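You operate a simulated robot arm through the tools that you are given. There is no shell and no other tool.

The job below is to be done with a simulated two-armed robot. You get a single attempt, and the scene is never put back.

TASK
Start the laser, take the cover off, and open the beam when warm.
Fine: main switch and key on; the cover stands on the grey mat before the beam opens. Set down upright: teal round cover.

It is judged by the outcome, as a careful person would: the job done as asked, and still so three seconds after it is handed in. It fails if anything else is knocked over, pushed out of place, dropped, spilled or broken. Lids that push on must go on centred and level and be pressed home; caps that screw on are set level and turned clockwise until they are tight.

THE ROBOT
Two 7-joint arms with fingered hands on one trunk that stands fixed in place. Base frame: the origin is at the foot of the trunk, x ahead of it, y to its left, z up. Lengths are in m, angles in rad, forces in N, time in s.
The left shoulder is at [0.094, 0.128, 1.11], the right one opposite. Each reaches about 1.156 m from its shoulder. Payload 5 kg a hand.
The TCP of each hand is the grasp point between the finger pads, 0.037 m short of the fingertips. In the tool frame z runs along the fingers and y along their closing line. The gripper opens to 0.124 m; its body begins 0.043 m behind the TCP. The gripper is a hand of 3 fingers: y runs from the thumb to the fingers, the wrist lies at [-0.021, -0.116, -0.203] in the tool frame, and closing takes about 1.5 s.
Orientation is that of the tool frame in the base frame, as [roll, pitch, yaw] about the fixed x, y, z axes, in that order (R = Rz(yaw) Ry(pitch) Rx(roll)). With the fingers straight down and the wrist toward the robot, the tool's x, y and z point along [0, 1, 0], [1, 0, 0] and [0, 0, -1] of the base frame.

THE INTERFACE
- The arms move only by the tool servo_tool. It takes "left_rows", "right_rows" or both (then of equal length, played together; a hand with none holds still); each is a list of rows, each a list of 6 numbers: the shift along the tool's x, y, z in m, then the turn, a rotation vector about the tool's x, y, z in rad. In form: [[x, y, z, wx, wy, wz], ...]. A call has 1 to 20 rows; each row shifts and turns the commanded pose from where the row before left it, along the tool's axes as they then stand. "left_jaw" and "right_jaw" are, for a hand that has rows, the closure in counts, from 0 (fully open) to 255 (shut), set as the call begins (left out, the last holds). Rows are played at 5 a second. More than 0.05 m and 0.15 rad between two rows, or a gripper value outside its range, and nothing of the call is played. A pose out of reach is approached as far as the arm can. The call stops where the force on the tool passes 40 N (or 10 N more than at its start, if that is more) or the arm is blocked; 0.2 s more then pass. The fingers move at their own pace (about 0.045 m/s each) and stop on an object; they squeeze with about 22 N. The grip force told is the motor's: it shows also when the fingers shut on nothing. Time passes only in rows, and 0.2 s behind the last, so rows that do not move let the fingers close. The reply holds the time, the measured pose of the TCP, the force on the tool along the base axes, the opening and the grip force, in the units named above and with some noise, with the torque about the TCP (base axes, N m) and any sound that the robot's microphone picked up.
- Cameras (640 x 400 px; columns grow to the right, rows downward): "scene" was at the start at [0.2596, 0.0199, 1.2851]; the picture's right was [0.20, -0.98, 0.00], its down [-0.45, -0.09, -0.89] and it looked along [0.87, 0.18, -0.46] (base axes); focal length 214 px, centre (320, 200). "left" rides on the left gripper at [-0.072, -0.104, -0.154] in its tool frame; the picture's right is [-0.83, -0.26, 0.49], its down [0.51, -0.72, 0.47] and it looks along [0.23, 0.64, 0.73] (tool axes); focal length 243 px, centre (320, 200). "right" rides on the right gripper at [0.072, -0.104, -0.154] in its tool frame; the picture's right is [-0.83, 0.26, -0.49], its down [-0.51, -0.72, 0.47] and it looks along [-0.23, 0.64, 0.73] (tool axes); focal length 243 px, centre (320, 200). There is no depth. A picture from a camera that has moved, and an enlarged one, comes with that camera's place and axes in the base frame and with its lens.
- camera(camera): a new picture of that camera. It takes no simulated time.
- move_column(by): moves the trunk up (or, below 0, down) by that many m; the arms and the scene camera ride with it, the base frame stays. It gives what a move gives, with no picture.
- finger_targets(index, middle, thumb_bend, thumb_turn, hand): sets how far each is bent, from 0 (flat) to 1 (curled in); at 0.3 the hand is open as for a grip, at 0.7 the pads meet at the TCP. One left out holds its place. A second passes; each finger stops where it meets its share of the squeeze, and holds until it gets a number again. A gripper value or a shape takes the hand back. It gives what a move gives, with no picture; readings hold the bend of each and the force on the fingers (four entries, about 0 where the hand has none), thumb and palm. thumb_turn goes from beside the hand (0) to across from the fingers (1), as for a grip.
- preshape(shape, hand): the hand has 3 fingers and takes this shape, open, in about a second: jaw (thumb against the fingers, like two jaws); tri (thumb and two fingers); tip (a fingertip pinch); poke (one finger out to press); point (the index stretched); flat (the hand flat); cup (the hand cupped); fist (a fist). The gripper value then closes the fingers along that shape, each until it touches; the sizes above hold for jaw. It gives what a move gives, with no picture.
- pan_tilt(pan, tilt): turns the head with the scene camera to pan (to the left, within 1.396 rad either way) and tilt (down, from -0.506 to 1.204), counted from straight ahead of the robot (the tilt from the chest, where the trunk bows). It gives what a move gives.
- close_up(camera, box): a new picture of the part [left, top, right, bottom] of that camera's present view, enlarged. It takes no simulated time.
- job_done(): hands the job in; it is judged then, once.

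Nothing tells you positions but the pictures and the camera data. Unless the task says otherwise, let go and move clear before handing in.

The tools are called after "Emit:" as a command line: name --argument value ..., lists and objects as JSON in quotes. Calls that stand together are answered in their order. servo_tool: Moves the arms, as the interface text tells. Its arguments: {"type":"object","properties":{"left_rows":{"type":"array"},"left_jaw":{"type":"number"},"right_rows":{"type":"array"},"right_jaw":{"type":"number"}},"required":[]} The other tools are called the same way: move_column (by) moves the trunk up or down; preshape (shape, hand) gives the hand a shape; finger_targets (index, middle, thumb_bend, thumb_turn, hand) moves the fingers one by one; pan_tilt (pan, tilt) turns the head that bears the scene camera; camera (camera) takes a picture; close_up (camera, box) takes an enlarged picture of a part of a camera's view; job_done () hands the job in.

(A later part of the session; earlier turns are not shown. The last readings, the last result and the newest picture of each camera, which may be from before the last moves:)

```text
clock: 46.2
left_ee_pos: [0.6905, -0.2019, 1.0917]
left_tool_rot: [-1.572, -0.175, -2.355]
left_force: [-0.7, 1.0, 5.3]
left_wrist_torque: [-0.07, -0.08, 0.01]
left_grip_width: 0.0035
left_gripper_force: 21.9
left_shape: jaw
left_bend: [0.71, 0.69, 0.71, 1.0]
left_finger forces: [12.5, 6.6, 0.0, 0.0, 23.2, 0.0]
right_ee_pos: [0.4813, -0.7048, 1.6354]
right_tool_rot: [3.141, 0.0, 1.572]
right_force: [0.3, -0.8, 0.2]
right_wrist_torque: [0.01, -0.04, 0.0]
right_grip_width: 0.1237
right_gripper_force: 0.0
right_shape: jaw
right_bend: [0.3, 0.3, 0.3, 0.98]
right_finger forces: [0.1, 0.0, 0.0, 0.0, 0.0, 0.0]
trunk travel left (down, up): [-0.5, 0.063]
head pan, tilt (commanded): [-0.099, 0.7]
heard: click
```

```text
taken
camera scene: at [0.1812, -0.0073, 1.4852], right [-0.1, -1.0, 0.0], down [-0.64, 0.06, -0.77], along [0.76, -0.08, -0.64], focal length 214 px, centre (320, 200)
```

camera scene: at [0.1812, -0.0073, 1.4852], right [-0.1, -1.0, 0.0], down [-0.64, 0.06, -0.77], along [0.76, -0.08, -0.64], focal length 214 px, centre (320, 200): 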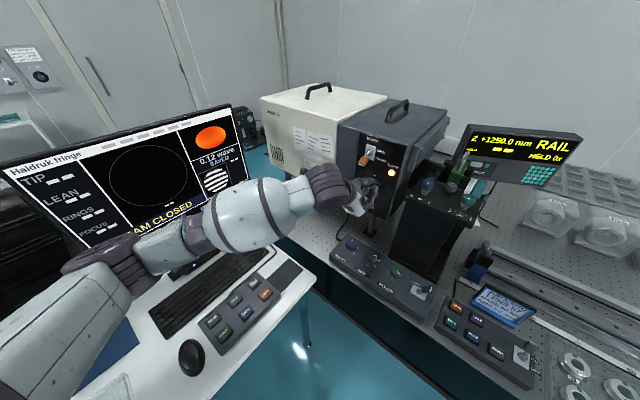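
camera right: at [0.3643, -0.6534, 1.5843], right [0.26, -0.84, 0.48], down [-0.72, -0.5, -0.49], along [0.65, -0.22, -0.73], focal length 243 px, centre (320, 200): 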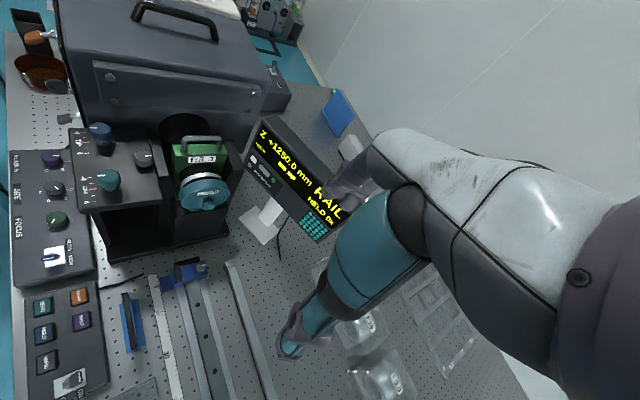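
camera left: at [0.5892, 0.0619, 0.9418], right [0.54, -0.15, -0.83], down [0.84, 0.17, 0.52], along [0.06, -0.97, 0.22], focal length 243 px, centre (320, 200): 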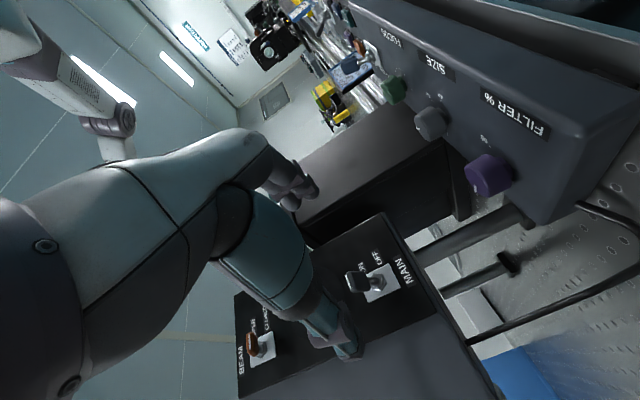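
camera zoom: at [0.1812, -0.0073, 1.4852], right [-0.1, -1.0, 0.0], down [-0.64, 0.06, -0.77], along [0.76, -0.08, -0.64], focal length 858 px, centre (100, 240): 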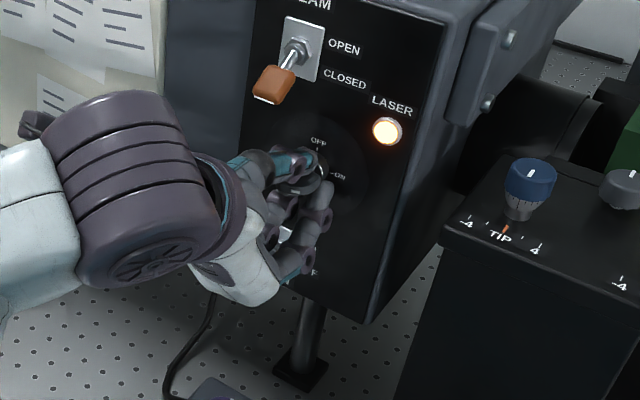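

A click came, the laser lamp is lit amber and the monitor now says "BEAM CLOSED". I finish the last bit of the quarter turn.

Emit:
servo_tool --left_rows '[[0, 0, 0, 0, 0, 0.09], [0, 0, 0, 0, 0, 0.085], [0, 0, 0, 0, 0, 0]]'

Emit:
servo_tool --left_rows '[[0, 0, 0, 0, 0, 0], [0, 0, 0, 0, 0, 0], [0, 0, 0, 0, 0, 0], [0, 0, 0, 0, 0, 0], [0, 0, 0, 0, 0, 0], [0, 0, 0, 0, 0, 0], [0, 0, 0, 0, 0, 0]]' --left_jaw 0

Emit:
servo_tool --left_rows '[[0, 0, -0.03, 0, 0, 0], [0, 0, -0.03, 0, 0, 0], [0, 0, -0.03, 0, 0, 0]]'

Emit:
close_up --camera "scene" --box '[320, 140, 430, 240]'

Emit:
camera --camera "left"

Emit:
camera --camera "scene"

```text
clock: 47.0
left_ee_pos: [0.6901, -0.2002, 1.0916]
left_tool_rot: [-1.571, -0.001, -2.355]
left_force: [0.9, -0.7, 6.3]
left_wrist_torque: [-0.12, -0.11, 0.04]
left_grip_width: 0.0036
left_gripper_force: 21.6
left_shape: jaw
left_bend: [0.71, 0.69, 0.71, 1.0]
left_finger forces: [11.6, 5.9, 0.1, 0.1, 23.5, 0.0]
right_ee_pos: [0.4827, -0.7055, 1.636]
right_tool_rot: [3.141, 0.0, 1.572]
right_force: [-0.4, 0.4, 0.1]
right_wrist_torque: [0.0, -0.01, -0.02]
right_grip_width: 0.1239
right_gripper_force: 0.0
right_shape: jaw
right_bend: [0.3, 0.3, 0.3, 0.98]
right_finger forces: [0.0, 0.1, 0.1, 0.0, 0.0, 0.0]
trunk travel left (down, up): [-0.5, 0.063]
head pan, tilt (commanded): [-0.099, 0.7]
```

```text
clock: 48.6
left_ee_pos: [0.69, -0.202, 1.0919]
left_tool_rot: [-1.572, -0.003, -2.352]
left_force: [0.9, 1.1, -0.5]
left_wrist_torque: [-0.01, 0.02, -0.04]
left_grip_width: 0.1235
left_gripper_force: 0.0
left_shape: jaw
left_bend: [0.3, 0.3, 0.3, 0.98]
left_finger forces: [0.7, 0.0, 0.0, 0.1, 0.0, 0.0]
right_ee_pos: [0.4811, -0.7049, 1.6362]
right_tool_rot: [-3.141, 0.001, 1.571]
right_force: [0.0, 0.2, -1.3]
right_wrist_torque: [0.0, -0.02, -0.04]
right_grip_width: 0.124
right_gripper_force: 0.0
right_shape: jaw
right_bend: [0.3, 0.3, 0.3, 0.98]
right_finger forces: [0.0, 0.0, 0.0, 0.1, 0.0, 0.0]
trunk travel left (down, up): [-0.5, 0.063]
head pan, tilt (commanded): [-0.099, 0.7]
```

```text
clock: 49.4
left_ee_pos: [0.6252, -0.137, 1.0909]
left_tool_rot: [-1.573, -0.005, -2.353]
left_force: [-0.4, -0.2, -0.3]
left_wrist_torque: [0.0, -0.01, 0.04]
left_grip_width: 0.1235
left_gripper_force: 0.0
left_shape: jaw
left_bend: [0.3, 0.3, 0.3, 0.98]
left_finger forces: [0.0, 0.0, 0.1, 0.0, 0.1, 0.0]
right_ee_pos: [0.481, -0.7048, 1.6375]
right_tool_rot: [-3.141, 0.0, 1.574]
right_force: [0.1, 0.2, -0.3]
right_wrist_torque: [-0.01, -0.03, 0.02]
right_grip_width: 0.1237
right_gripper_force: 0.1
right_shape: jaw
right_bend: [0.3, 0.3, 0.3, 0.98]
right_finger forces: [0.1, 0.0, 0.0, 0.0, 0.1, 0.0]
trunk travel left (down, up): [-0.5, 0.063]
head pan, tilt (commanded): [-0.099, 0.7]
```

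```text
4.00 times, centred on (375, 190) of scene
camera zoom: at [0.1815, -0.0065, 1.4852], right [-0.1, -1.0, 0.0], down [-0.64, 0.06, -0.77], along [0.76, -0.08, -0.64], focal length 858 px, centre (100, 240)
```

zoom: 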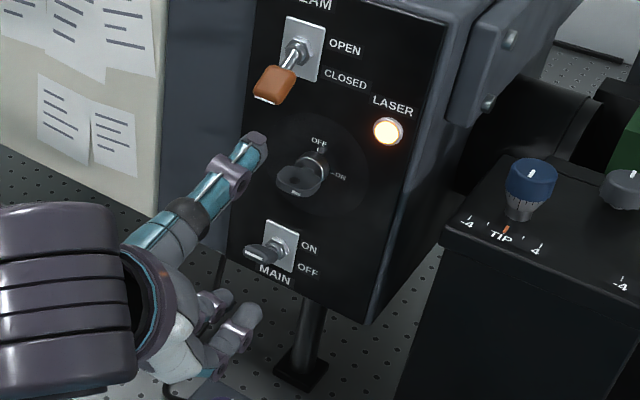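

```text
taken
camera left: at [0.568, 0.0229, 1.1959], right [0.94, 0.24, 0.26], down [-0.02, -0.69, 0.72], along [0.35, -0.68, -0.64], focal length 243 px, centre (320, 200)
```

left: 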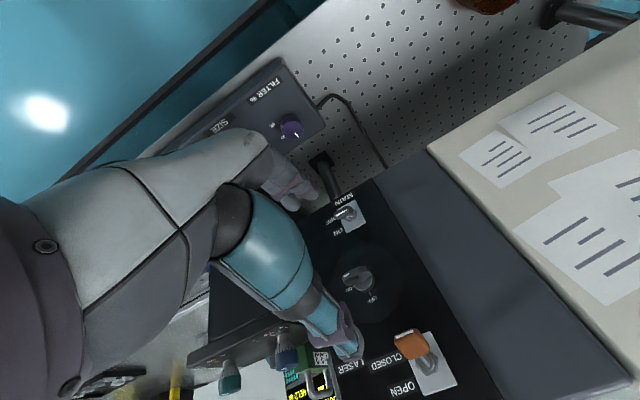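

```text
taken
camera scene: at [0.1815, -0.0065, 1.4852], right [-0.1, -1.0, 0.0], down [-0.64, 0.06, -0.77], along [0.76, -0.08, -0.64], focal length 214 px, centre (320, 200)
```

scene: 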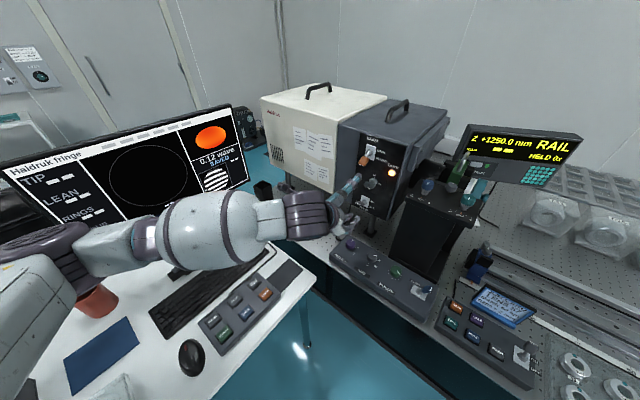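

The key is at ON and the lamp glows amber while warming. I now retract the left hand up and to the left, clear of the mat, so the right arm can bring the cover.

Emit:
servo_tool --left_rows '[[0, -0.02, -0.04, 0, 0, 0], [0, -0.035, -0.033, 0, 0, 0], [0, -0.035, -0.033, 0, 0, 0], [0, -0.035, -0.033, 0, 0, 0], [-0.02, -0.03, -0.033, 0, 0, 0], [-0.02, -0.03, -0.033, 0, 0, 0], [-0.02, -0.03, -0.033, 0, 0, 0], [-0.02, -0.03, -0.033, 0, 0, 0], [-0.02, -0.03, -0.033, 0, 0, 0], [-0.02, -0.03, -0.033, 0, 0, 0], [-0.02, -0.03, -0.033, 0, 0, 0], [-0.02, -0.03, -0.033, 0, 0, 0], [-0.02, 0.0, -0.033, 0, 0, 0]]'

Emit:
camera --camera "scene"

```text
clock: 52.2
left_ee_pos: [0.4815, 0.2883, 1.4627]
left_tool_rot: [-1.57, 0.001, -2.357]
left_force: [-0.4, 0.7, 0.7]
left_wrist_torque: [-0.03, -0.02, 0.02]
left_grip_width: 0.124
left_gripper_force: 0.0
left_shape: jaw
left_bend: [0.3, 0.3, 0.3, 0.98]
left_finger forces: [0.0, 0.1, 0.0, 0.1, 0.0, 0.0]
left hand out of reach, approached as far as the arm can: row 4, 5, 6, 7
right_ee_pos: [0.4751, -0.7042, 1.6396]
right_tool_rot: [3.134, 0.001, 1.57]
right_force: [-1.0, 0.8, -0.5]
right_wrist_torque: [-0.01, -0.05, 0.02]
right_grip_width: 0.1237
right_gripper_force: 0.1
right_shape: jaw
right_bend: [0.3, 0.3, 0.3, 0.98]
right_finger forces: [0.0, 0.0, 0.0, 0.0, 0.0, 0.1]
trunk travel left (down, up): [-0.5, 0.063]
head pan, tilt (commanded): [-0.099, 0.7]
```

```text
taken
camera scene: at [0.1763, -0.0065, 1.4861], right [-0.1, -0.99, 0.0], down [-0.64, 0.06, -0.77], along [0.76, -0.08, -0.64], focal length 214 px, centre (320, 200)
```

scene: 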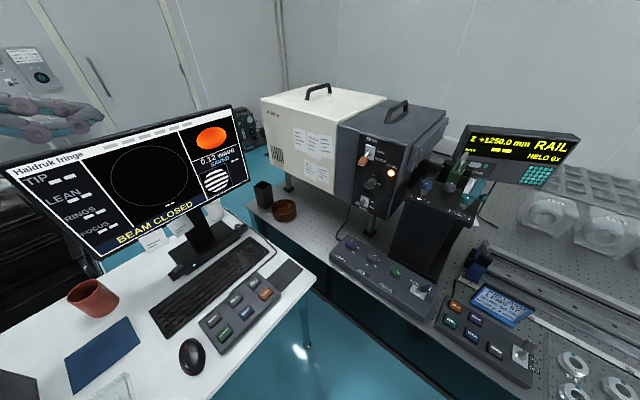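

The left arm is clear and everything is in place. Now I look at the cover from the raised head and the right camera.

Emit:
pan_tilt --pan -0.7 --tilt 0.7

Emit:
camera --camera "scene"

Emit:
close_up --camera "scene" --box '[280, 80, 440, 190]'

Emit:
camera --camera "right"

```text
clock: 53.2
left_ee_pos: [0.4887, 0.289, 1.4635]
left_tool_rot: [-1.572, 0.001, -2.352]
left_force: [-0.1, -0.3, 0.0]
left_wrist_torque: [-0.02, 0.01, -0.02]
left_grip_width: 0.1238
left_gripper_force: 0.1
left_shape: jaw
left_bend: [0.3, 0.3, 0.3, 0.98]
left_finger forces: [0.0, 0.0, 0.0, 0.0, 0.1, 0.0]
right_ee_pos: [0.484, -0.7038, 1.6352]
right_tool_rot: [-3.14, -0.001, 1.571]
right_force: [0.8, -0.3, 0.2]
right_wrist_torque: [0.02, 0.01, 0.01]
right_grip_width: 0.1239
right_gripper_force: 0.1
right_shape: jaw
right_bend: [0.3, 0.3, 0.3, 0.98]
right_finger forces: [0.1, 0.1, 0.0, 0.0, 0.0, 0.1]
trunk travel left (down, up): [-0.5, 0.063]
head pan, tilt (commanded): [-0.7, 0.7]
```

```text
taken
camera scene: at [0.1642, -0.0534, 1.4849], right [-0.64, -0.77, 0.0], down [-0.49, 0.41, -0.76], along [0.58, -0.49, -0.64], focal length 214 px, centre (320, 200)
```

scene: 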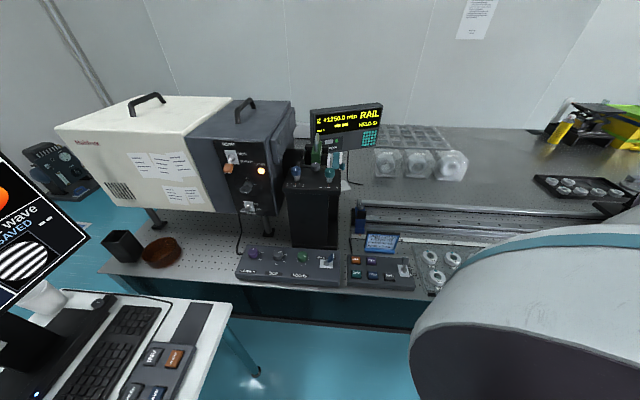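

```text
3.64 times, centred on (360, 135) of scene
camera zoom: at [0.1642, -0.0534, 1.4849], right [-0.64, -0.77, 0.0], down [-0.49, 0.41, -0.76], along [0.58, -0.49, -0.64], focal length 780 px, centre (174, 436)
```

zoom: 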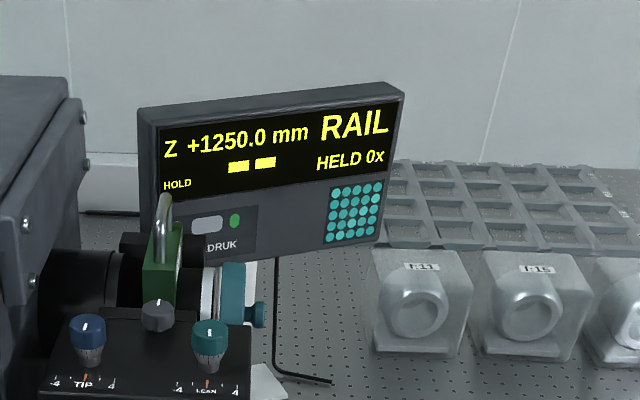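

```text
taken
camera right: at [0.3807, -0.6318, 1.7885], right [0.26, -0.83, 0.49], down [-0.72, -0.51, -0.47], along [0.64, -0.23, -0.73], focal length 243 px, centre (320, 200)
```

right: 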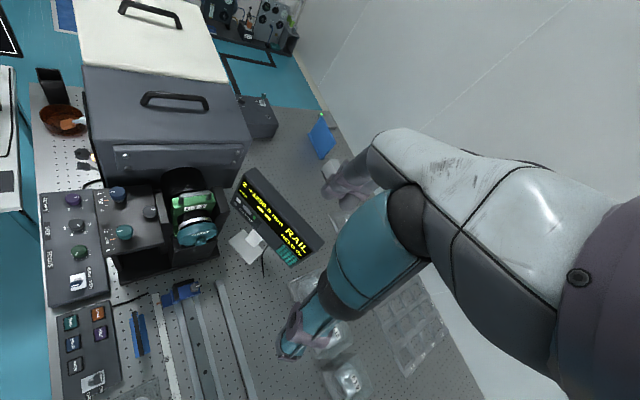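

The cover's knob is at about (0.644,-0.572,1.055), pointing along (-0.7,-0.7); the disc is about 112 mm wide, with a knob about 26 mm wide to grip. I turn the right hand to face it horizontally.

Emit:
servo_tool --right_rows '[[0, 0, 0, -0.05116, 0.12351, 0.05116], [0, 0, 0, -0.05116, 0.12351, 0.05116], [0, 0, 0, -0.05116, 0.12351, 0.05116], [0, 0, 0, -0.05116, 0.12351, 0.05116], [0, 0, 0, -0.05116, 0.12351, 0.05116], [0, 0, 0, -0.05116, 0.12351, 0.05116], [0, 0, 0, -0.05116, 0.12351, 0.05116], [0, 0, 0, -0.05116, 0.12351, 0.05116], [0, 0, 0, -0.05116, 0.12351, 0.05116], [0, 0, 0, -0.05116, 0.12351, 0.05116], [0, 0, 0, -0.05116, 0.12351, 0.05116], [0, 0, 0, -0.05116, 0.12351, 0.05116]]' --right_jaw 110

Emit:
camera --camera "right"

Emit:
camera --camera "scene"

```text
clock: 55.8
left_ee_pos: [0.4881, 0.2882, 1.4609]
left_tool_rot: [-1.573, -0.003, -2.355]
left_force: [0.2, 0.7, 0.0]
left_wrist_torque: [0.02, 0.01, -0.03]
left_grip_width: 0.124
left_gripper_force: 0.0
left_shape: jaw
left_bend: [0.3, 0.3, 0.3, 0.98]
left_finger forces: [0.1, 0.0, 0.1, 0.1, 0.1, 0.0]
right_ee_pos: [0.4821, -0.7043, 1.6367]
right_tool_rot: [-1.472, -1.567, -0.884]
right_force: [0.1, -0.5, -0.1]
right_wrist_torque: [0.01, 0.0, 0.02]
right_grip_width: 0.0708
right_gripper_force: 0.1
right_shape: jaw
right_bend: [0.73, 0.42, 0.66, 1.0]
right_finger forces: [0.0, 0.1, 0.0, 0.0, 0.1, 0.1]
trunk travel left (down, up): [-0.5, 0.063]
head pan, tilt (commanded): [-0.7, 0.7]
```

```text
taken
camera right: at [0.3011, -0.7388, 1.7077], right [-0.16, -0.53, -0.83], down [-0.18, 0.85, -0.5], along [0.97, 0.07, -0.23], focal length 243 px, centre (320, 200)
```

right: 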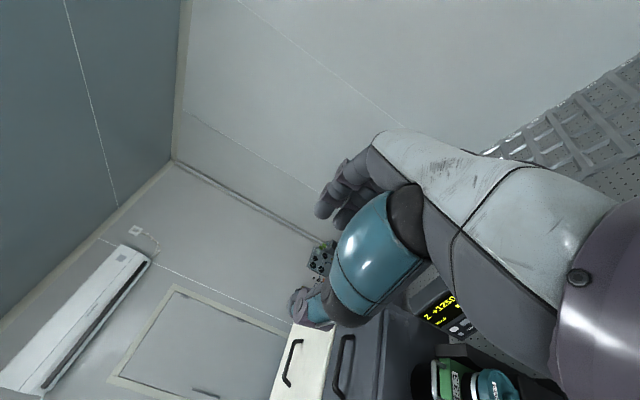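

```text
taken
camera scene: at [0.1633, -0.0534, 1.485], right [-0.64, -0.77, 0.0], down [-0.49, 0.41, -0.76], along [0.58, -0.49, -0.64], focal length 214 px, centre (320, 200)
```

scene: 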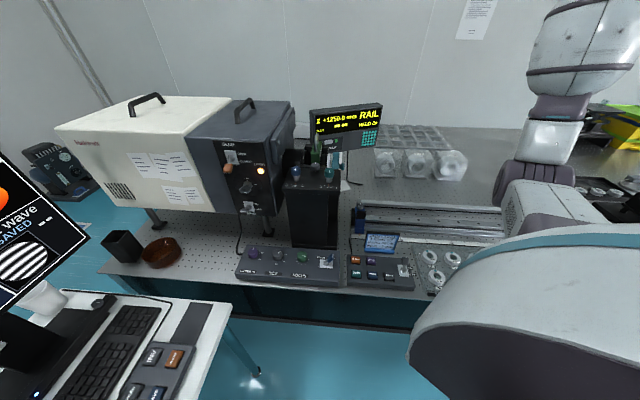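

The hand faces the objective. I lower it in front of the cover in stages.

Emit:
servo_tool --right_rows '[[-0.048, 0, 0, 0, 0, 0], [-0.048, 0, 0, 0, 0, 0], [-0.048, 0, 0, 0, 0, 0], [-0.048, 0, 0, 0, 0, 0], [-0.048, 0, 0, 0, 0, 0], [-0.048, 0, 0, 0, 0, 0], [-0.048, 0, 0, 0, 0, 0], [-0.048, 0, 0, 0, 0, 0]]' --right_jaw 0

Emit:
camera --camera "right"

Emit:
camera --camera "scene"

```text
clock: 57.6
left_ee_pos: [0.4867, 0.2883, 1.4603]
left_tool_rot: [-1.573, -0.003, -2.351]
left_force: [0.1, -0.3, 0.7]
left_wrist_torque: [0.04, 0.02, -0.02]
left_grip_width: 0.1238
left_gripper_force: 0.1
left_shape: jaw
left_bend: [0.3, 0.3, 0.3, 0.98]
left_finger forces: [0.0, 0.0, 0.0, 0.0, 0.1, 0.0]
right_ee_pos: [0.4813, -0.7022, 1.2535]
right_tool_rot: [-0.407, -1.57, -1.948]
right_force: [0.2, -0.3, 0.1]
right_wrist_torque: [0.01, -0.01, 0.01]
right_grip_width: 0.1238
right_gripper_force: 0.0
right_shape: jaw
right_bend: [0.3, 0.3, 0.3, 0.98]
right_finger forces: [0.0, 0.0, 0.0, 0.0, 0.1, 0.1]
trunk travel left (down, up): [-0.5, 0.063]
head pan, tilt (commanded): [-0.7, 0.7]
```

```text
taken
camera right: at [0.2982, -0.7374, 1.3245], right [-0.16, -0.53, -0.83], down [-0.18, 0.84, -0.51], along [0.97, 0.06, -0.23], focal length 243 px, centre (320, 200)
```

right: 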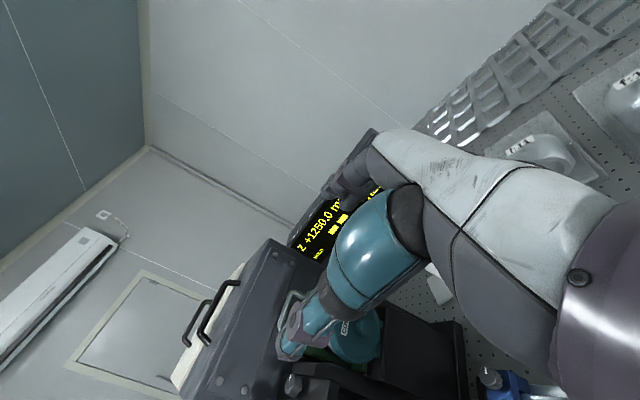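

```text
taken
camera scene: at [0.1622, -0.0538, 1.4852], right [-0.64, -0.77, 0.0], down [-0.49, 0.41, -0.76], along [0.59, -0.49, -0.64], focal length 214 px, centre (320, 200)
```

scene: 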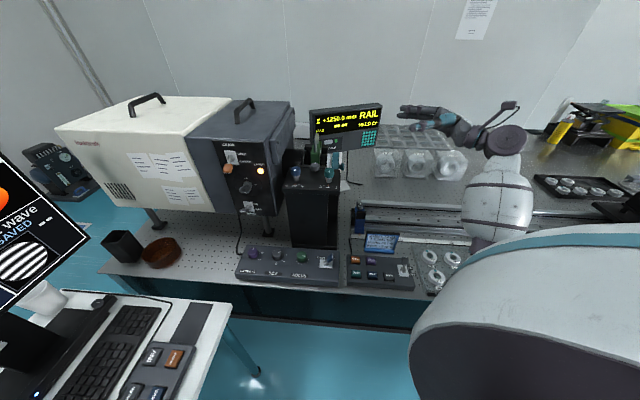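

Emit:
servo_tool --right_rows '[[-0.04, 0.005, 0, 0, 0, 0], [-0.04, 0.006, 0, 0, 0, 0], [-0.04, 0.006, 0, 0, 0, 0], [-0.04, 0.006, 0, 0, 0, 0], [-0.038, 0, 0, 0, 0, 0]]'

Emit:
camera --camera "right"

Emit:
close_up --camera "scene" --box '[290, 90, 510, 230]'

```text
clock: 58.8
left_ee_pos: [0.4877, 0.2881, 1.4611]
left_tool_rot: [-1.574, -0.004, -2.351]
left_force: [-0.4, 0.1, -0.2]
left_wrist_torque: [0.0, 0.01, 0.02]
left_grip_width: 0.1239
left_gripper_force: 0.0
left_shape: jaw
left_bend: [0.3, 0.3, 0.3, 0.98]
left_finger forces: [0.0, 0.0, 0.0, 0.0, 0.0, 0.0]
right_ee_pos: [0.4984, -0.7209, 1.0527]
right_tool_rot: [2.825, -1.57, 1.104]
right_force: [-0.5, 1.4, -0.4]
right_wrist_torque: [-0.01, 0.0, -0.01]
right_grip_width: 0.1237
right_gripper_force: 0.0
right_shape: jaw
right_bend: [0.3, 0.3, 0.3, 0.98]
right_finger forces: [0.0, 0.0, 0.0, 0.0, 0.1, 0.0]
trunk travel left (down, up): [-0.5, 0.063]
head pan, tilt (commanded): [-0.7, 0.7]
```

```text
taken
camera right: at [0.317, -0.7557, 1.125], right [-0.16, -0.53, -0.83], down [-0.18, 0.84, -0.51], along [0.97, 0.07, -0.23], focal length 243 px, centre (320, 200)
```

right: 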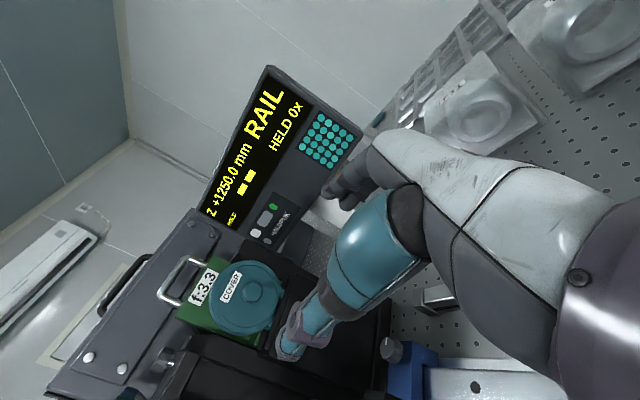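

```text
2.86 times, centred on (400, 160) of scene
camera zoom: at [0.1626, -0.0538, 1.4851], right [-0.64, -0.77, 0.0], down [-0.49, 0.41, -0.76], along [0.59, -0.49, -0.64], focal length 613 px, centre (91, 314)
```

zoom: 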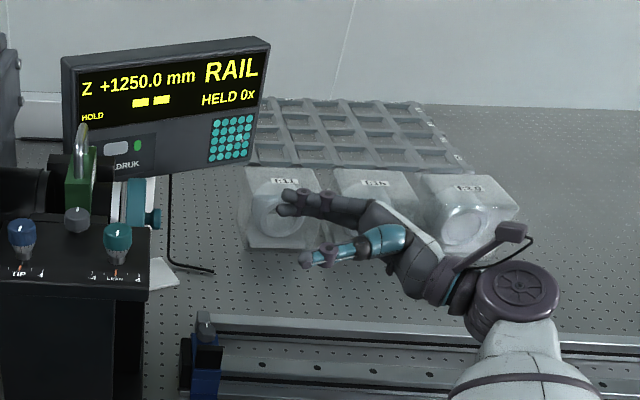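

A clear view of the cover face and its central knob. I zoom to fix its position.

Emit:
close_up --camera "right" --box '[170, 230, 350, 360]'

Emit:
close_up --camera "scene" --box '[290, 120, 400, 190]'

```text
3.08 times, centred on (260, 295) of right
camera zoom: at [0.317, -0.7557, 1.125], right [-0.16, -0.53, -0.83], down [-0.18, 0.84, -0.51], along [0.97, 0.07, -0.23], focal length 746 px, centre (505, -92)
```

zoom: 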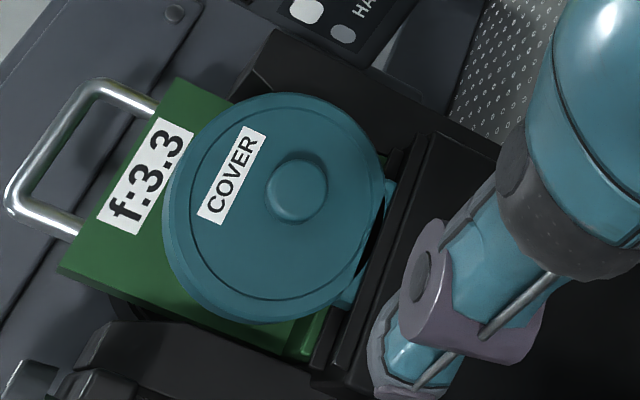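

```text
5.71 times, centred on (345, 155) of scene
camera zoom: at [0.1626, -0.0538, 1.4851], right [-0.64, -0.77, 0.0], down [-0.49, 0.41, -0.76], along [0.59, -0.49, -0.64], focal length 1226 px, centre (177, 457)
```

zoom: 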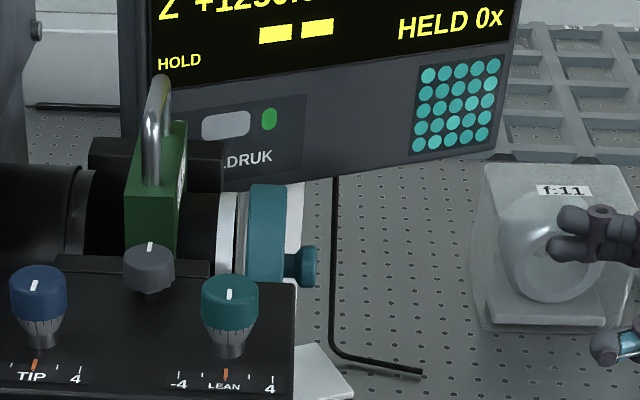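

The knob head is at about (0.648,-0.5695,1.059), in line with the hand. I advance most of the way and check.

Emit:
servo_tool --right_rows '[[0.005, 0, 0.045, 0, 0, 0], [0, 0, 0.045, 0, 0, 0], [0, 0, 0.045, 0, 0, 0]]'

Emit:
camera --camera "right"

Emit:
close_up --camera "scene" --box '[290, 110, 400, 180]'

```text
clock: 59.6
left_ee_pos: [0.4885, 0.2891, 1.4605]
left_tool_rot: [-1.573, -0.003, -2.353]
left_force: [-0.4, -0.2, 0.4]
left_wrist_torque: [0.0, 0.0, -0.02]
left_grip_width: 0.1235
left_gripper_force: 0.1
left_shape: jaw
left_bend: [0.3, 0.3, 0.3, 0.98]
left_finger forces: [0.0, 0.0, 0.0, 0.0, 0.0, 0.1]
right_ee_pos: [0.5951, -0.6246, 1.0598]
right_tool_rot: [-1.093, -1.57, -1.262]
right_force: [-0.2, 1.0, 0.2]
right_wrist_torque: [0.03, -0.06, -0.02]
right_grip_width: 0.1239
right_gripper_force: 0.0
right_shape: jaw
right_bend: [0.3, 0.3, 0.3, 0.98]
right_finger forces: [0.0, 0.0, 0.1, 0.0, 0.1, 0.1]
trunk travel left (down, up): [-0.5, 0.063]
head pan, tilt (commanded): [-0.7, 0.7]
```

```text
taken
camera right: at [0.4135, -0.6586, 1.1311], right [-0.16, -0.53, -0.83], down [-0.18, 0.84, -0.51], along [0.97, 0.06, -0.23], focal length 243 px, centre (320, 200)
```

right: 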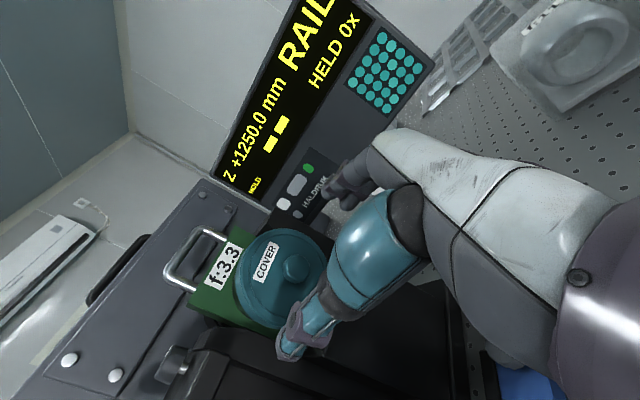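

```text
5.71 times, centred on (345, 145) of scene
camera zoom: at [0.1633, -0.0529, 1.4851], right [-0.64, -0.76, 0.0], down [-0.49, 0.41, -0.76], along [0.58, -0.49, -0.64], focal length 1226 px, centre (177, 514)
```

zoom: 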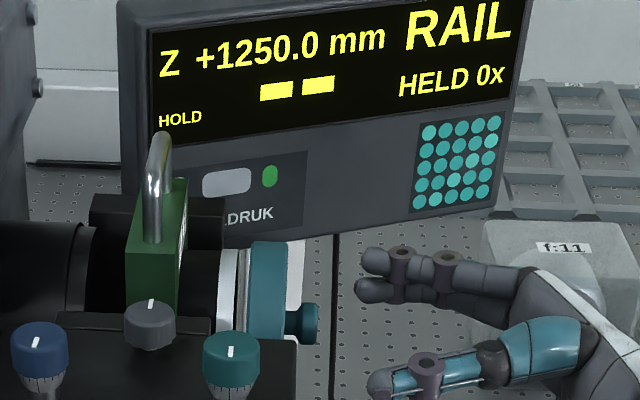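

Emit:
servo_tool --right_rows '[[0, 0, 0.025, 0, 0, 0], [0, 0, 0.015, 0, 0, 0], [0, 0, 0, 0, 0, 0]]'

Emit:
close_up --camera "right" --box '[170, 200, 370, 360]'

Emit:
close_up --camera "scene" --box '[290, 110, 400, 180]'

```text
clock: 60.4
left_ee_pos: [0.4868, 0.289, 1.462]
left_tool_rot: [-1.573, -0.003, -2.352]
left_force: [0.5, -0.7, 0.1]
left_wrist_torque: [0.01, 0.04, -0.01]
left_grip_width: 0.124
left_gripper_force: 0.1
left_shape: jaw
left_bend: [0.3, 0.3, 0.3, 0.98]
left_finger forces: [0.1, 0.1, 0.0, 0.0, 0.1, 0.0]
right_ee_pos: [0.6228, -0.5964, 1.0571]
right_tool_rot: [-1.018, -1.57, -1.336]
right_force: [-0.9, 0.5, -0.8]
right_wrist_torque: [-0.02, 0.0, -0.01]
right_grip_width: 0.1238
right_gripper_force: 0.0
right_shape: jaw
right_bend: [0.3, 0.3, 0.3, 0.98]
right_finger forces: [0.0, 0.0, 0.0, 0.0, 0.0, 0.0]
trunk travel left (down, up): [-0.5, 0.063]
head pan, tilt (commanded): [-0.7, 0.7]
```

```text
2.50 times, centred on (270, 280) of right
camera zoom: at [0.4415, -0.6304, 1.1293], right [-0.16, -0.53, -0.83], down [-0.18, 0.84, -0.51], along [0.97, 0.07, -0.23], focal length 606 px, centre (445, 0)
```

zoom: 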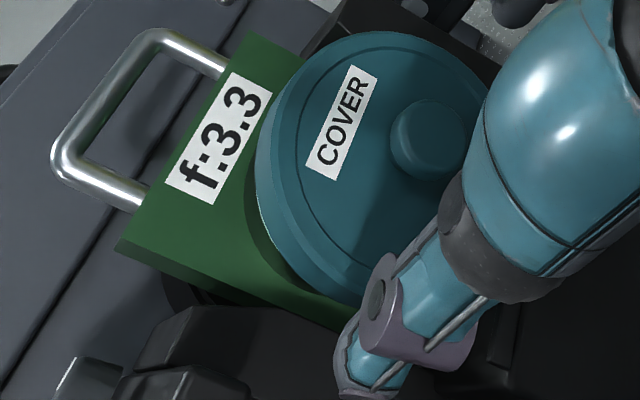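

```text
5.71 times, centred on (345, 145) of scene
camera zoom: at [0.162, -0.0537, 1.4852], right [-0.64, -0.77, 0.0], down [-0.49, 0.41, -0.77], along [0.59, -0.49, -0.64], focal length 1226 px, centre (177, 514)
```

zoom: 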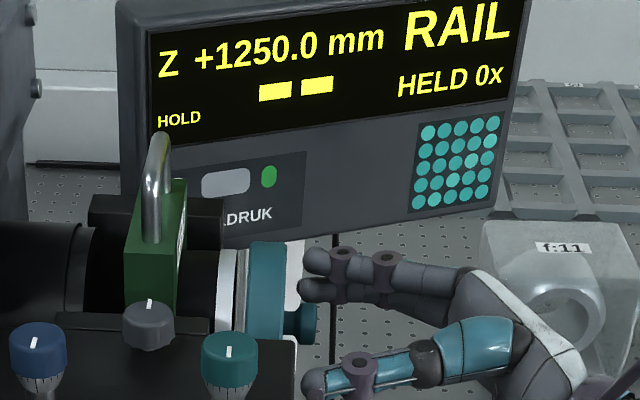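

The knob is exactly at the fingertip line. I advance 5 mm more and close on it.

Emit:
servo_tool --right_rows '[[0, 0, 0.005, 0, 0, 0], [0, 0, 0, 0, 0, 0]]'

Emit:
servo_tool --right_rows '[[0, 0, 0, 0, 0, 0], [0, 0, 0, 0, 0, 0], [0, 0, 0, 0, 0, 0], [0, 0, 0, 0, 0, 0], [0, 0, 0, 0, 0, 0], [0, 0, 0, 0, 0, 0], [0, 0, 0, 0, 0, 0], [0, 0, 0, 0, 0, 0], [0, 0, 0, 0, 0, 0]]' --right_jaw 255

Emit:
close_up --camera "right" --box '[170, 200, 370, 360]'

Emit:
close_up --camera "scene" --box '[290, 110, 400, 180]'

```text
clock: 61.0
left_ee_pos: [0.4875, 0.2883, 1.4629]
left_tool_rot: [-1.573, -0.003, -2.353]
left_force: [0.4, -0.4, 0.1]
left_wrist_torque: [0.01, 0.02, 0.0]
left_grip_width: 0.1239
left_gripper_force: 0.1
left_shape: jaw
left_bend: [0.3, 0.3, 0.3, 0.98]
left_finger forces: [0.0, 0.1, 0.1, 0.0, 0.0, 0.1]
right_ee_pos: [0.6273, -0.593, 1.0577]
right_tool_rot: [-1.796, -1.57, -0.559]
right_force: [-0.5, 0.0, 0.1]
right_wrist_torque: [0.0, 0.01, 0.0]
right_grip_width: 0.1239
right_gripper_force: 0.1
right_shape: jaw
right_bend: [0.3, 0.3, 0.3, 0.98]
right_finger forces: [0.0, 0.1, 0.0, 0.0, 0.0, 0.0]
trunk travel left (down, up): [-0.5, 0.063]
head pan, tilt (commanded): [-0.7, 0.7]
```

```text
clock: 63.0
left_ee_pos: [0.4885, 0.2886, 1.4615]
left_tool_rot: [-1.574, -0.004, -2.354]
left_force: [-0.3, 0.5, -0.3]
left_wrist_torque: [0.04, 0.02, 0.03]
left_grip_width: 0.1237
left_gripper_force: 0.0
left_shape: jaw
left_bend: [0.3, 0.3, 0.3, 0.98]
left_finger forces: [0.0, 0.1, 0.0, 0.0, 0.0, 0.2]
right_ee_pos: [0.628, -0.5922, 1.0566]
right_tool_rot: [-2.948, -1.57, 0.594]
right_force: [0.3, 0.4, 0.0]
right_wrist_torque: [0.01, -0.02, 0.05]
right_grip_width: 0.018
right_gripper_force: 21.5
right_shape: jaw
right_bend: [0.73, 0.66, 0.74, 1.0]
right_finger forces: [12.6, 5.5, 0.1, 0.1, 19.4, 0.1]
trunk travel left (down, up): [-0.5, 0.063]
head pan, tilt (commanded): [-0.7, 0.7]
```

```text
2.50 times, centred on (270, 280) of right
camera zoom: at [0.4451, -0.6271, 1.1298], right [-0.16, -0.53, -0.83], down [-0.18, 0.84, -0.51], along [0.97, 0.07, -0.23], focal length 606 px, centre (445, 0)
```

zoom: 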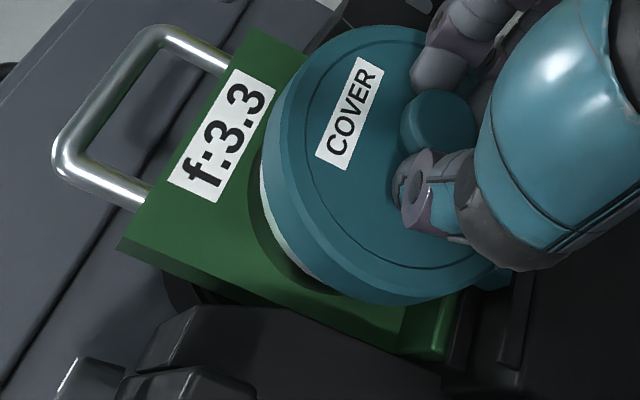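

```text
5.71 times, centred on (345, 145) of scene
camera zoom: at [0.1625, -0.0533, 1.4851], right [-0.64, -0.77, 0.0], down [-0.49, 0.41, -0.76], along [0.59, -0.49, -0.64], focal length 1226 px, centre (177, 514)
```

zoom: 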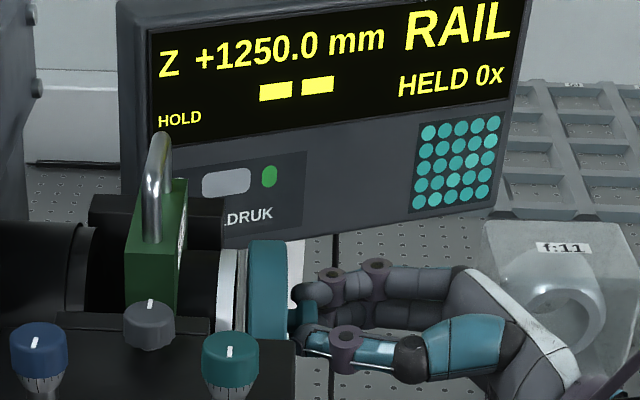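

The knob is gripped firmly. I pull straight back slowly and watch the force.

Emit:
servo_tool --right_rows '[[0, 0, -0.003, 0, 0, 0], [0, 0, -0.004, 0, 0, 0], [0, 0, -0.005, 0, 0, 0], [0, 0, -0.006, 0, 0, 0]]'

Emit:
close_up --camera "scene" --box '[290, 110, 400, 180]'

Emit:
close_up --camera "right" --box '[170, 200, 370, 360]'

```text
clock: 64.0
left_ee_pos: [0.4878, 0.2885, 1.4613]
left_tool_rot: [-1.573, -0.003, -2.355]
left_force: [0.0, 0.1, 0.5]
left_wrist_torque: [0.04, 0.01, -0.01]
left_grip_width: 0.1238
left_gripper_force: 0.0
left_shape: jaw
left_bend: [0.3, 0.3, 0.3, 0.98]
left_finger forces: [0.0, 0.0, 0.0, 0.0, 0.0, 0.0]
right_ee_pos: [0.6138, -0.6056, 1.0583]
right_tool_rot: [-2.227, -1.569, -0.129]
right_force: [3.2, 4.4, -2.5]
right_wrist_torque: [0.13, -0.1, -0.13]
right_grip_width: 0.0179
right_gripper_force: 22.3
right_shape: jaw
right_bend: [0.73, 0.66, 0.74, 1.0]
right_finger forces: [15.5, 6.8, 0.0, 0.0, 19.8, 0.0]
trunk travel left (down, up): [-0.5, 0.063]
head pan, tilt (commanded): [-0.7, 0.7]
```

```text
5.71 times, centred on (345, 145) of scene
camera zoom: at [0.1632, -0.053, 1.4851], right [-0.64, -0.77, 0.0], down [-0.49, 0.41, -0.76], along [0.58, -0.49, -0.64], focal length 1226 px, centre (177, 514)
```

zoom: 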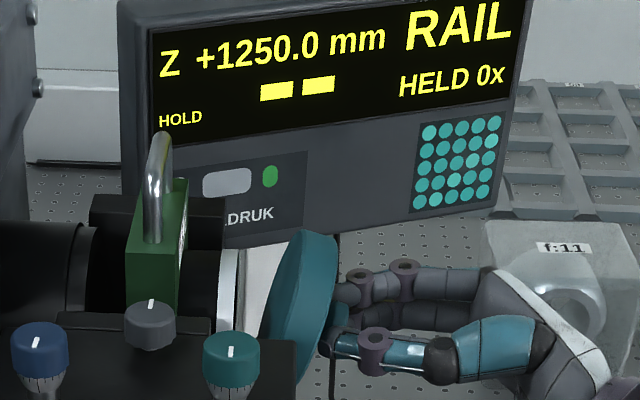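

```text
2.50 times, centred on (270, 280) of right
camera zoom: at [0.4324, -0.6399, 1.1301], right [-0.16, -0.53, -0.83], down [-0.18, 0.84, -0.51], along [0.97, 0.07, -0.23], focal length 606 px, centre (445, 0)
```

zoom: 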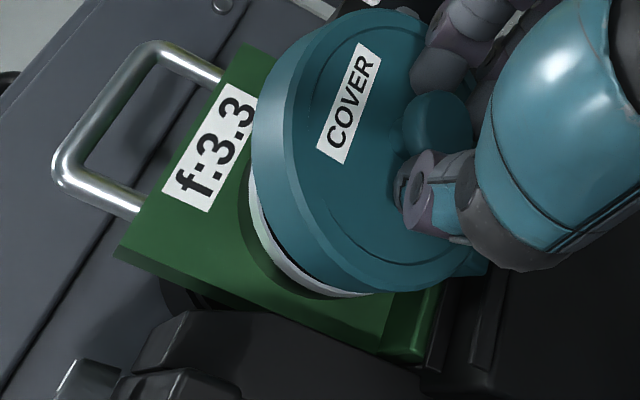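

It is coming off at the top while the lower edge still sticks. I pull on with a slight counter-tilt so the bottom follows.

Emit:
servo_tool --right_rows '[[0, 0, -0.003, 0, -0.08, 0], [0, 0, -0.004, 0, -0.08, 0], [0, 0, -0.005, 0, -0.08, 0]]'

Emit:
close_up --camera "scene" --box '[290, 110, 400, 180]'

Emit:
close_up --camera "right" --box '[170, 200, 370, 360]'

```text
clock: 64.8
left_ee_pos: [0.4863, 0.2876, 1.4613]
left_tool_rot: [-1.572, -0.002, -2.354]
left_force: [0.5, -0.5, 1.2]
left_wrist_torque: [0.01, -0.02, 0.0]
left_grip_width: 0.1239
left_gripper_force: 0.1
left_shape: jaw
left_bend: [0.3, 0.3, 0.3, 0.98]
left_finger forces: [0.0, 0.1, 0.0, 0.1, 0.1, 0.0]
right_ee_pos: [0.6037, -0.6156, 1.061]
right_tool_rot: [3.136, -1.333, 0.793]
right_force: [-1.0, -2.1, 1.6]
right_wrist_torque: [0.05, -0.01, 0.0]
right_grip_width: 0.0172
right_gripper_force: 22.0
right_shape: jaw
right_bend: [0.73, 0.71, 0.74, 1.0]
right_finger forces: [16.2, 8.1, 0.0, 0.0, 18.0, 0.0]
trunk travel left (down, up): [-0.5, 0.063]
head pan, tilt (commanded): [-0.7, 0.7]
```

```text
5.71 times, centred on (345, 145) of scene
camera zoom: at [0.1617, -0.0536, 1.4853], right [-0.64, -0.77, 0.0], down [-0.49, 0.41, -0.77], along [0.59, -0.49, -0.64], focal length 1226 px, centre (177, 514)
```

zoom: 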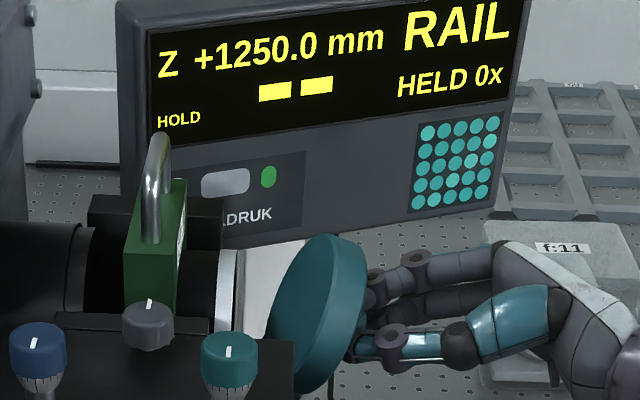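

```text
2.50 times, centred on (270, 280) of right
camera zoom: at [0.4376, -0.6335, 1.1671], right [-0.29, -0.66, -0.69], down [-0.27, 0.75, -0.61], along [0.92, 0.01, -0.4], focal length 606 px, centre (445, 0)
```

zoom: 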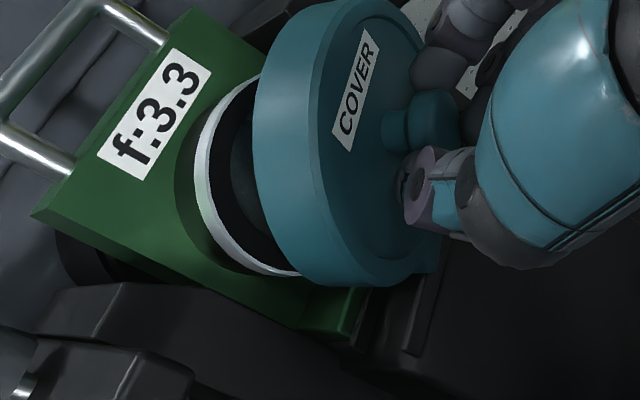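

The cover is free of the barrel, though it sits tilted in the grip. I draw it straight back clear of the objective and check how it is held.

Emit:
servo_tool --right_rows '[[-0.0024, 0, -0.0097, 0, 0, 0], [-0.0036, 0, -0.0146, 0, 0, 0], [-0.0047, 0, -0.0194, 0, 0, 0], [-0.0047, 0, -0.0194, 0, 0, 0]]'

Emit:
close_up --camera "scene" --box '[290, 110, 440, 200]'

Emit:
camera --camera "right"

```text
clock: 65.8
left_ee_pos: [0.4878, 0.2875, 1.461]
left_tool_rot: [-1.573, -0.002, -2.354]
left_force: [-0.1, 0.1, 0.0]
left_wrist_torque: [-0.03, 0.0, 0.0]
left_grip_width: 0.1239
left_gripper_force: 0.0
left_shape: jaw
left_bend: [0.3, 0.3, 0.3, 0.98]
left_finger forces: [0.0, 0.0, 0.0, 0.0, 0.1, 0.1]
right_ee_pos: [0.5578, -0.6608, 1.0592]
right_tool_rot: [3.138, -1.332, 0.79]
right_force: [0.4, -0.1, -3.2]
right_wrist_torque: [-0.11, 0.11, 0.02]
right_grip_width: 0.0172
right_gripper_force: 22.2
right_shape: jaw
right_bend: [0.73, 0.71, 0.74, 1.0]
right_finger forces: [14.8, 11.9, 0.0, 0.0, 17.6, 0.0]
trunk travel left (down, up): [-0.5, 0.063]
head pan, tilt (commanded): [-0.7, 0.7]
```

```text
4.27 times, centred on (365, 155) of scene
camera zoom: at [0.1621, -0.0539, 1.4852], right [-0.64, -0.77, 0.0], down [-0.49, 0.41, -0.76], along [0.59, -0.49, -0.64], focal length 915 px, centre (128, 392)
```

zoom: 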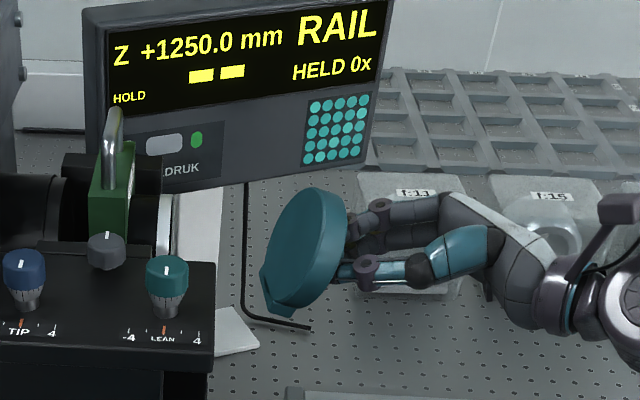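

```text
taken
camera right: at [0.3914, -0.6798, 1.1663], right [-0.29, -0.66, -0.69], down [-0.27, 0.75, -0.6], along [0.92, 0.01, -0.4], focal length 243 px, centre (320, 200)
```

right: 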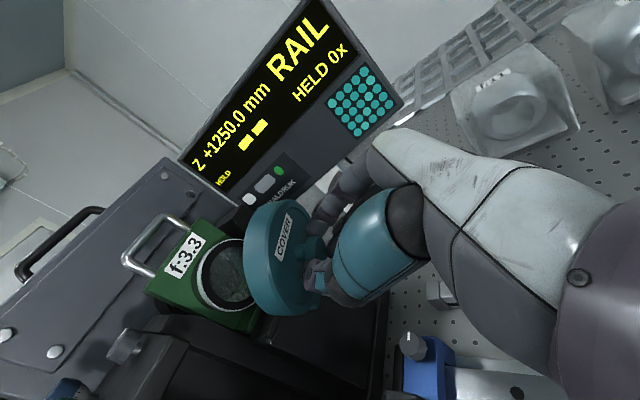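

The cover is off and held (about 0.33 kg) but tilted relative to the hand. I zoom in to judge the tilt.

Emit:
close_up --camera "scene" --box '[340, 140, 400, 180]'

Emit:
close_up --camera "right" --box '[220, 180, 380, 330]'

```text
10.00 times, centred on (370, 160) of scene
camera zoom: at [0.1621, -0.0539, 1.4852], right [-0.64, -0.77, 0.0], down [-0.49, 0.41, -0.76], along [0.59, -0.49, -0.64], focal length 2145 px, centre (-180, 600)
```

zoom: 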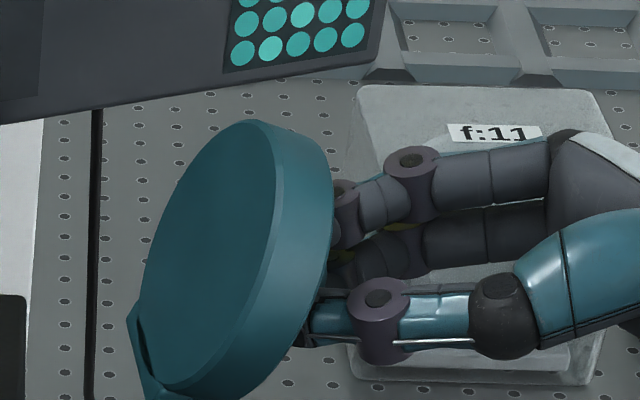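

```text
2.67 times, centred on (300, 255) of right
camera zoom: at [0.3914, -0.6798, 1.1663], right [-0.29, -0.66, -0.69], down [-0.27, 0.75, -0.6], along [0.92, 0.01, -0.4], focal length 647 px, centre (373, 53)
```

zoom: 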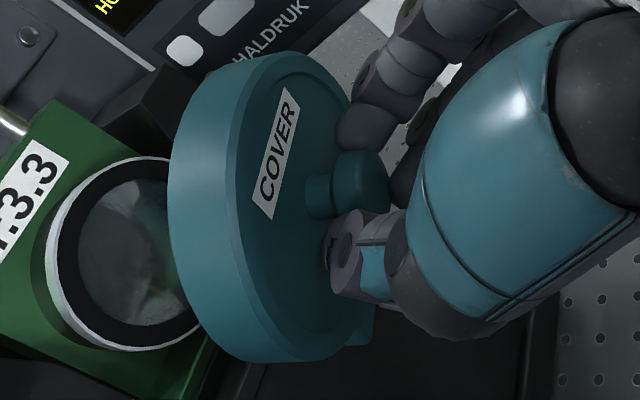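

The cover seems to have a foot or lip at its lower back edge, which matters for how it "stands". I lift it clear and bring it in front of the head camera for a better look.

Emit:
servo_tool --right_rows '[[0.0194, 0, -0.0047, 0, 0, 0], [0.0292, 0, -0.007, 0, 0, 0], [0.0292, 0, -0.007, 0, 0, 0], [0.0292, 0, -0.007, 0, 0, 0], [0.0292, 0, -0.007, 0, 0, 0], [0.0292, 0, -0.007, 0, 0, 0], [0.0194, 0, -0.0047, 0, 0, 0]]'

Emit:
servo_tool --right_rows '[[0, -0.02, 0, 0, 0, 0], [0, -0.03, 0, 0, 0, 0], [0, -0.035, 0, 0, 0, 0], [0, -0.035, 0, 0, 0, 0], [0, -0.035, 0, 0, 0, 0], [0, -0.035, 0, 0, 0, 0], [0, -0.035, 0, 0, 0, 0], [0, -0.035, 0, 0, 0, 0]]'

Emit:
camera --camera "scene"

Emit:
camera --camera "right"

```text
clock: 67.4
left_ee_pos: [0.4875, 0.2883, 1.4603]
left_tool_rot: [-1.573, -0.003, -2.356]
left_force: [0.1, -0.2, -0.9]
left_wrist_torque: [-0.04, -0.03, 0.0]
left_grip_width: 0.1239
left_gripper_force: 0.0
left_shape: jaw
left_bend: [0.3, 0.3, 0.3, 0.98]
left_finger forces: [0.1, 0.1, 0.0, 0.0, 0.0, 0.1]
right_ee_pos: [0.5588, -0.6611, 1.2494]
right_tool_rot: [-3.14, -1.332, 0.785]
right_force: [-0.2, 0.6, -1.8]
right_wrist_torque: [-0.1, 0.11, -0.04]
right_grip_width: 0.017
right_gripper_force: 22.8
right_shape: jaw
right_bend: [0.73, 0.71, 0.74, 1.0]
right_finger forces: [14.8, 12.8, 0.0, 0.1, 17.6, 0.0]
trunk travel left (down, up): [-0.5, 0.063]
head pan, tilt (commanded): [-0.7, 0.7]
```

```text
clock: 69.2
left_ee_pos: [0.4857, 0.289, 1.4617]
left_tool_rot: [-1.572, -0.003, -2.355]
left_force: [0.2, -0.5, -0.4]
left_wrist_torque: [0.02, 0.03, -0.03]
left_grip_width: 0.1238
left_gripper_force: 0.1
left_shape: jaw
left_bend: [0.3, 0.3, 0.3, 0.98]
left_finger forces: [0.1, 0.0, 0.0, 0.0, 0.1, 0.1]
right_ee_pos: [0.3788, -0.4859, 1.2482]
right_tool_rot: [-3.141, -1.332, 0.79]
right_force: [-0.5, -0.2, -0.9]
right_wrist_torque: [-0.1, 0.08, -0.01]
right_grip_width: 0.0173
right_gripper_force: 22.4
right_shape: jaw
right_bend: [0.73, 0.71, 0.74, 1.0]
right_finger forces: [15.0, 13.0, 0.0, 0.0, 17.5, 0.0]
right hand out of reach, approached as far as the arm can: row 8
trunk travel left (down, up): [-0.5, 0.063]
head pan, tilt (commanded): [-0.7, 0.7]
```

```text
taken
camera scene: at [0.1613, -0.0529, 1.4854], right [-0.64, -0.77, 0.0], down [-0.49, 0.41, -0.77], along [0.59, -0.49, -0.64], focal length 214 px, centre (320, 200)
```

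scene: 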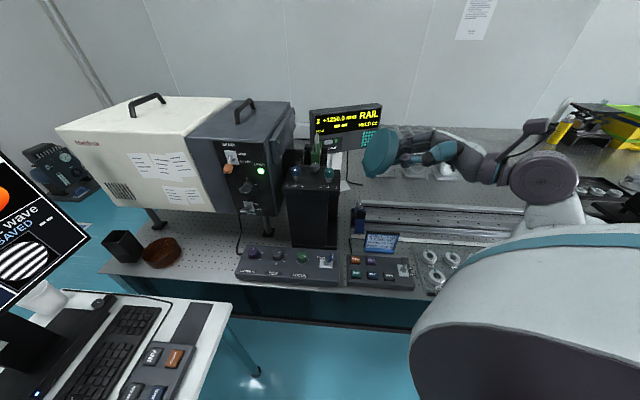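

```text
taken
camera right: at [0.2118, -0.5061, 1.3554], right [-0.29, -0.66, -0.69], down [-0.27, 0.75, -0.6], along [0.92, 0.01, -0.4], focal length 243 px, centre (320, 200)
```

right: 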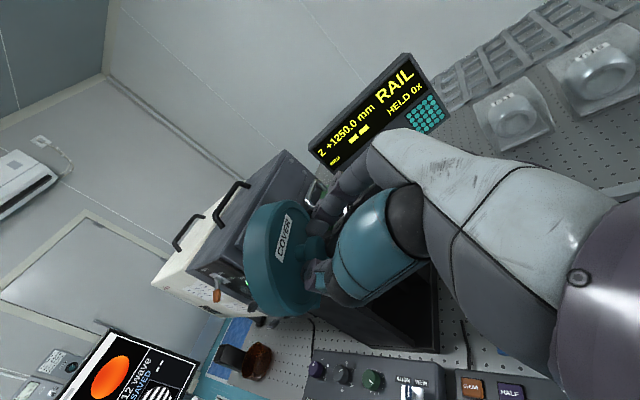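

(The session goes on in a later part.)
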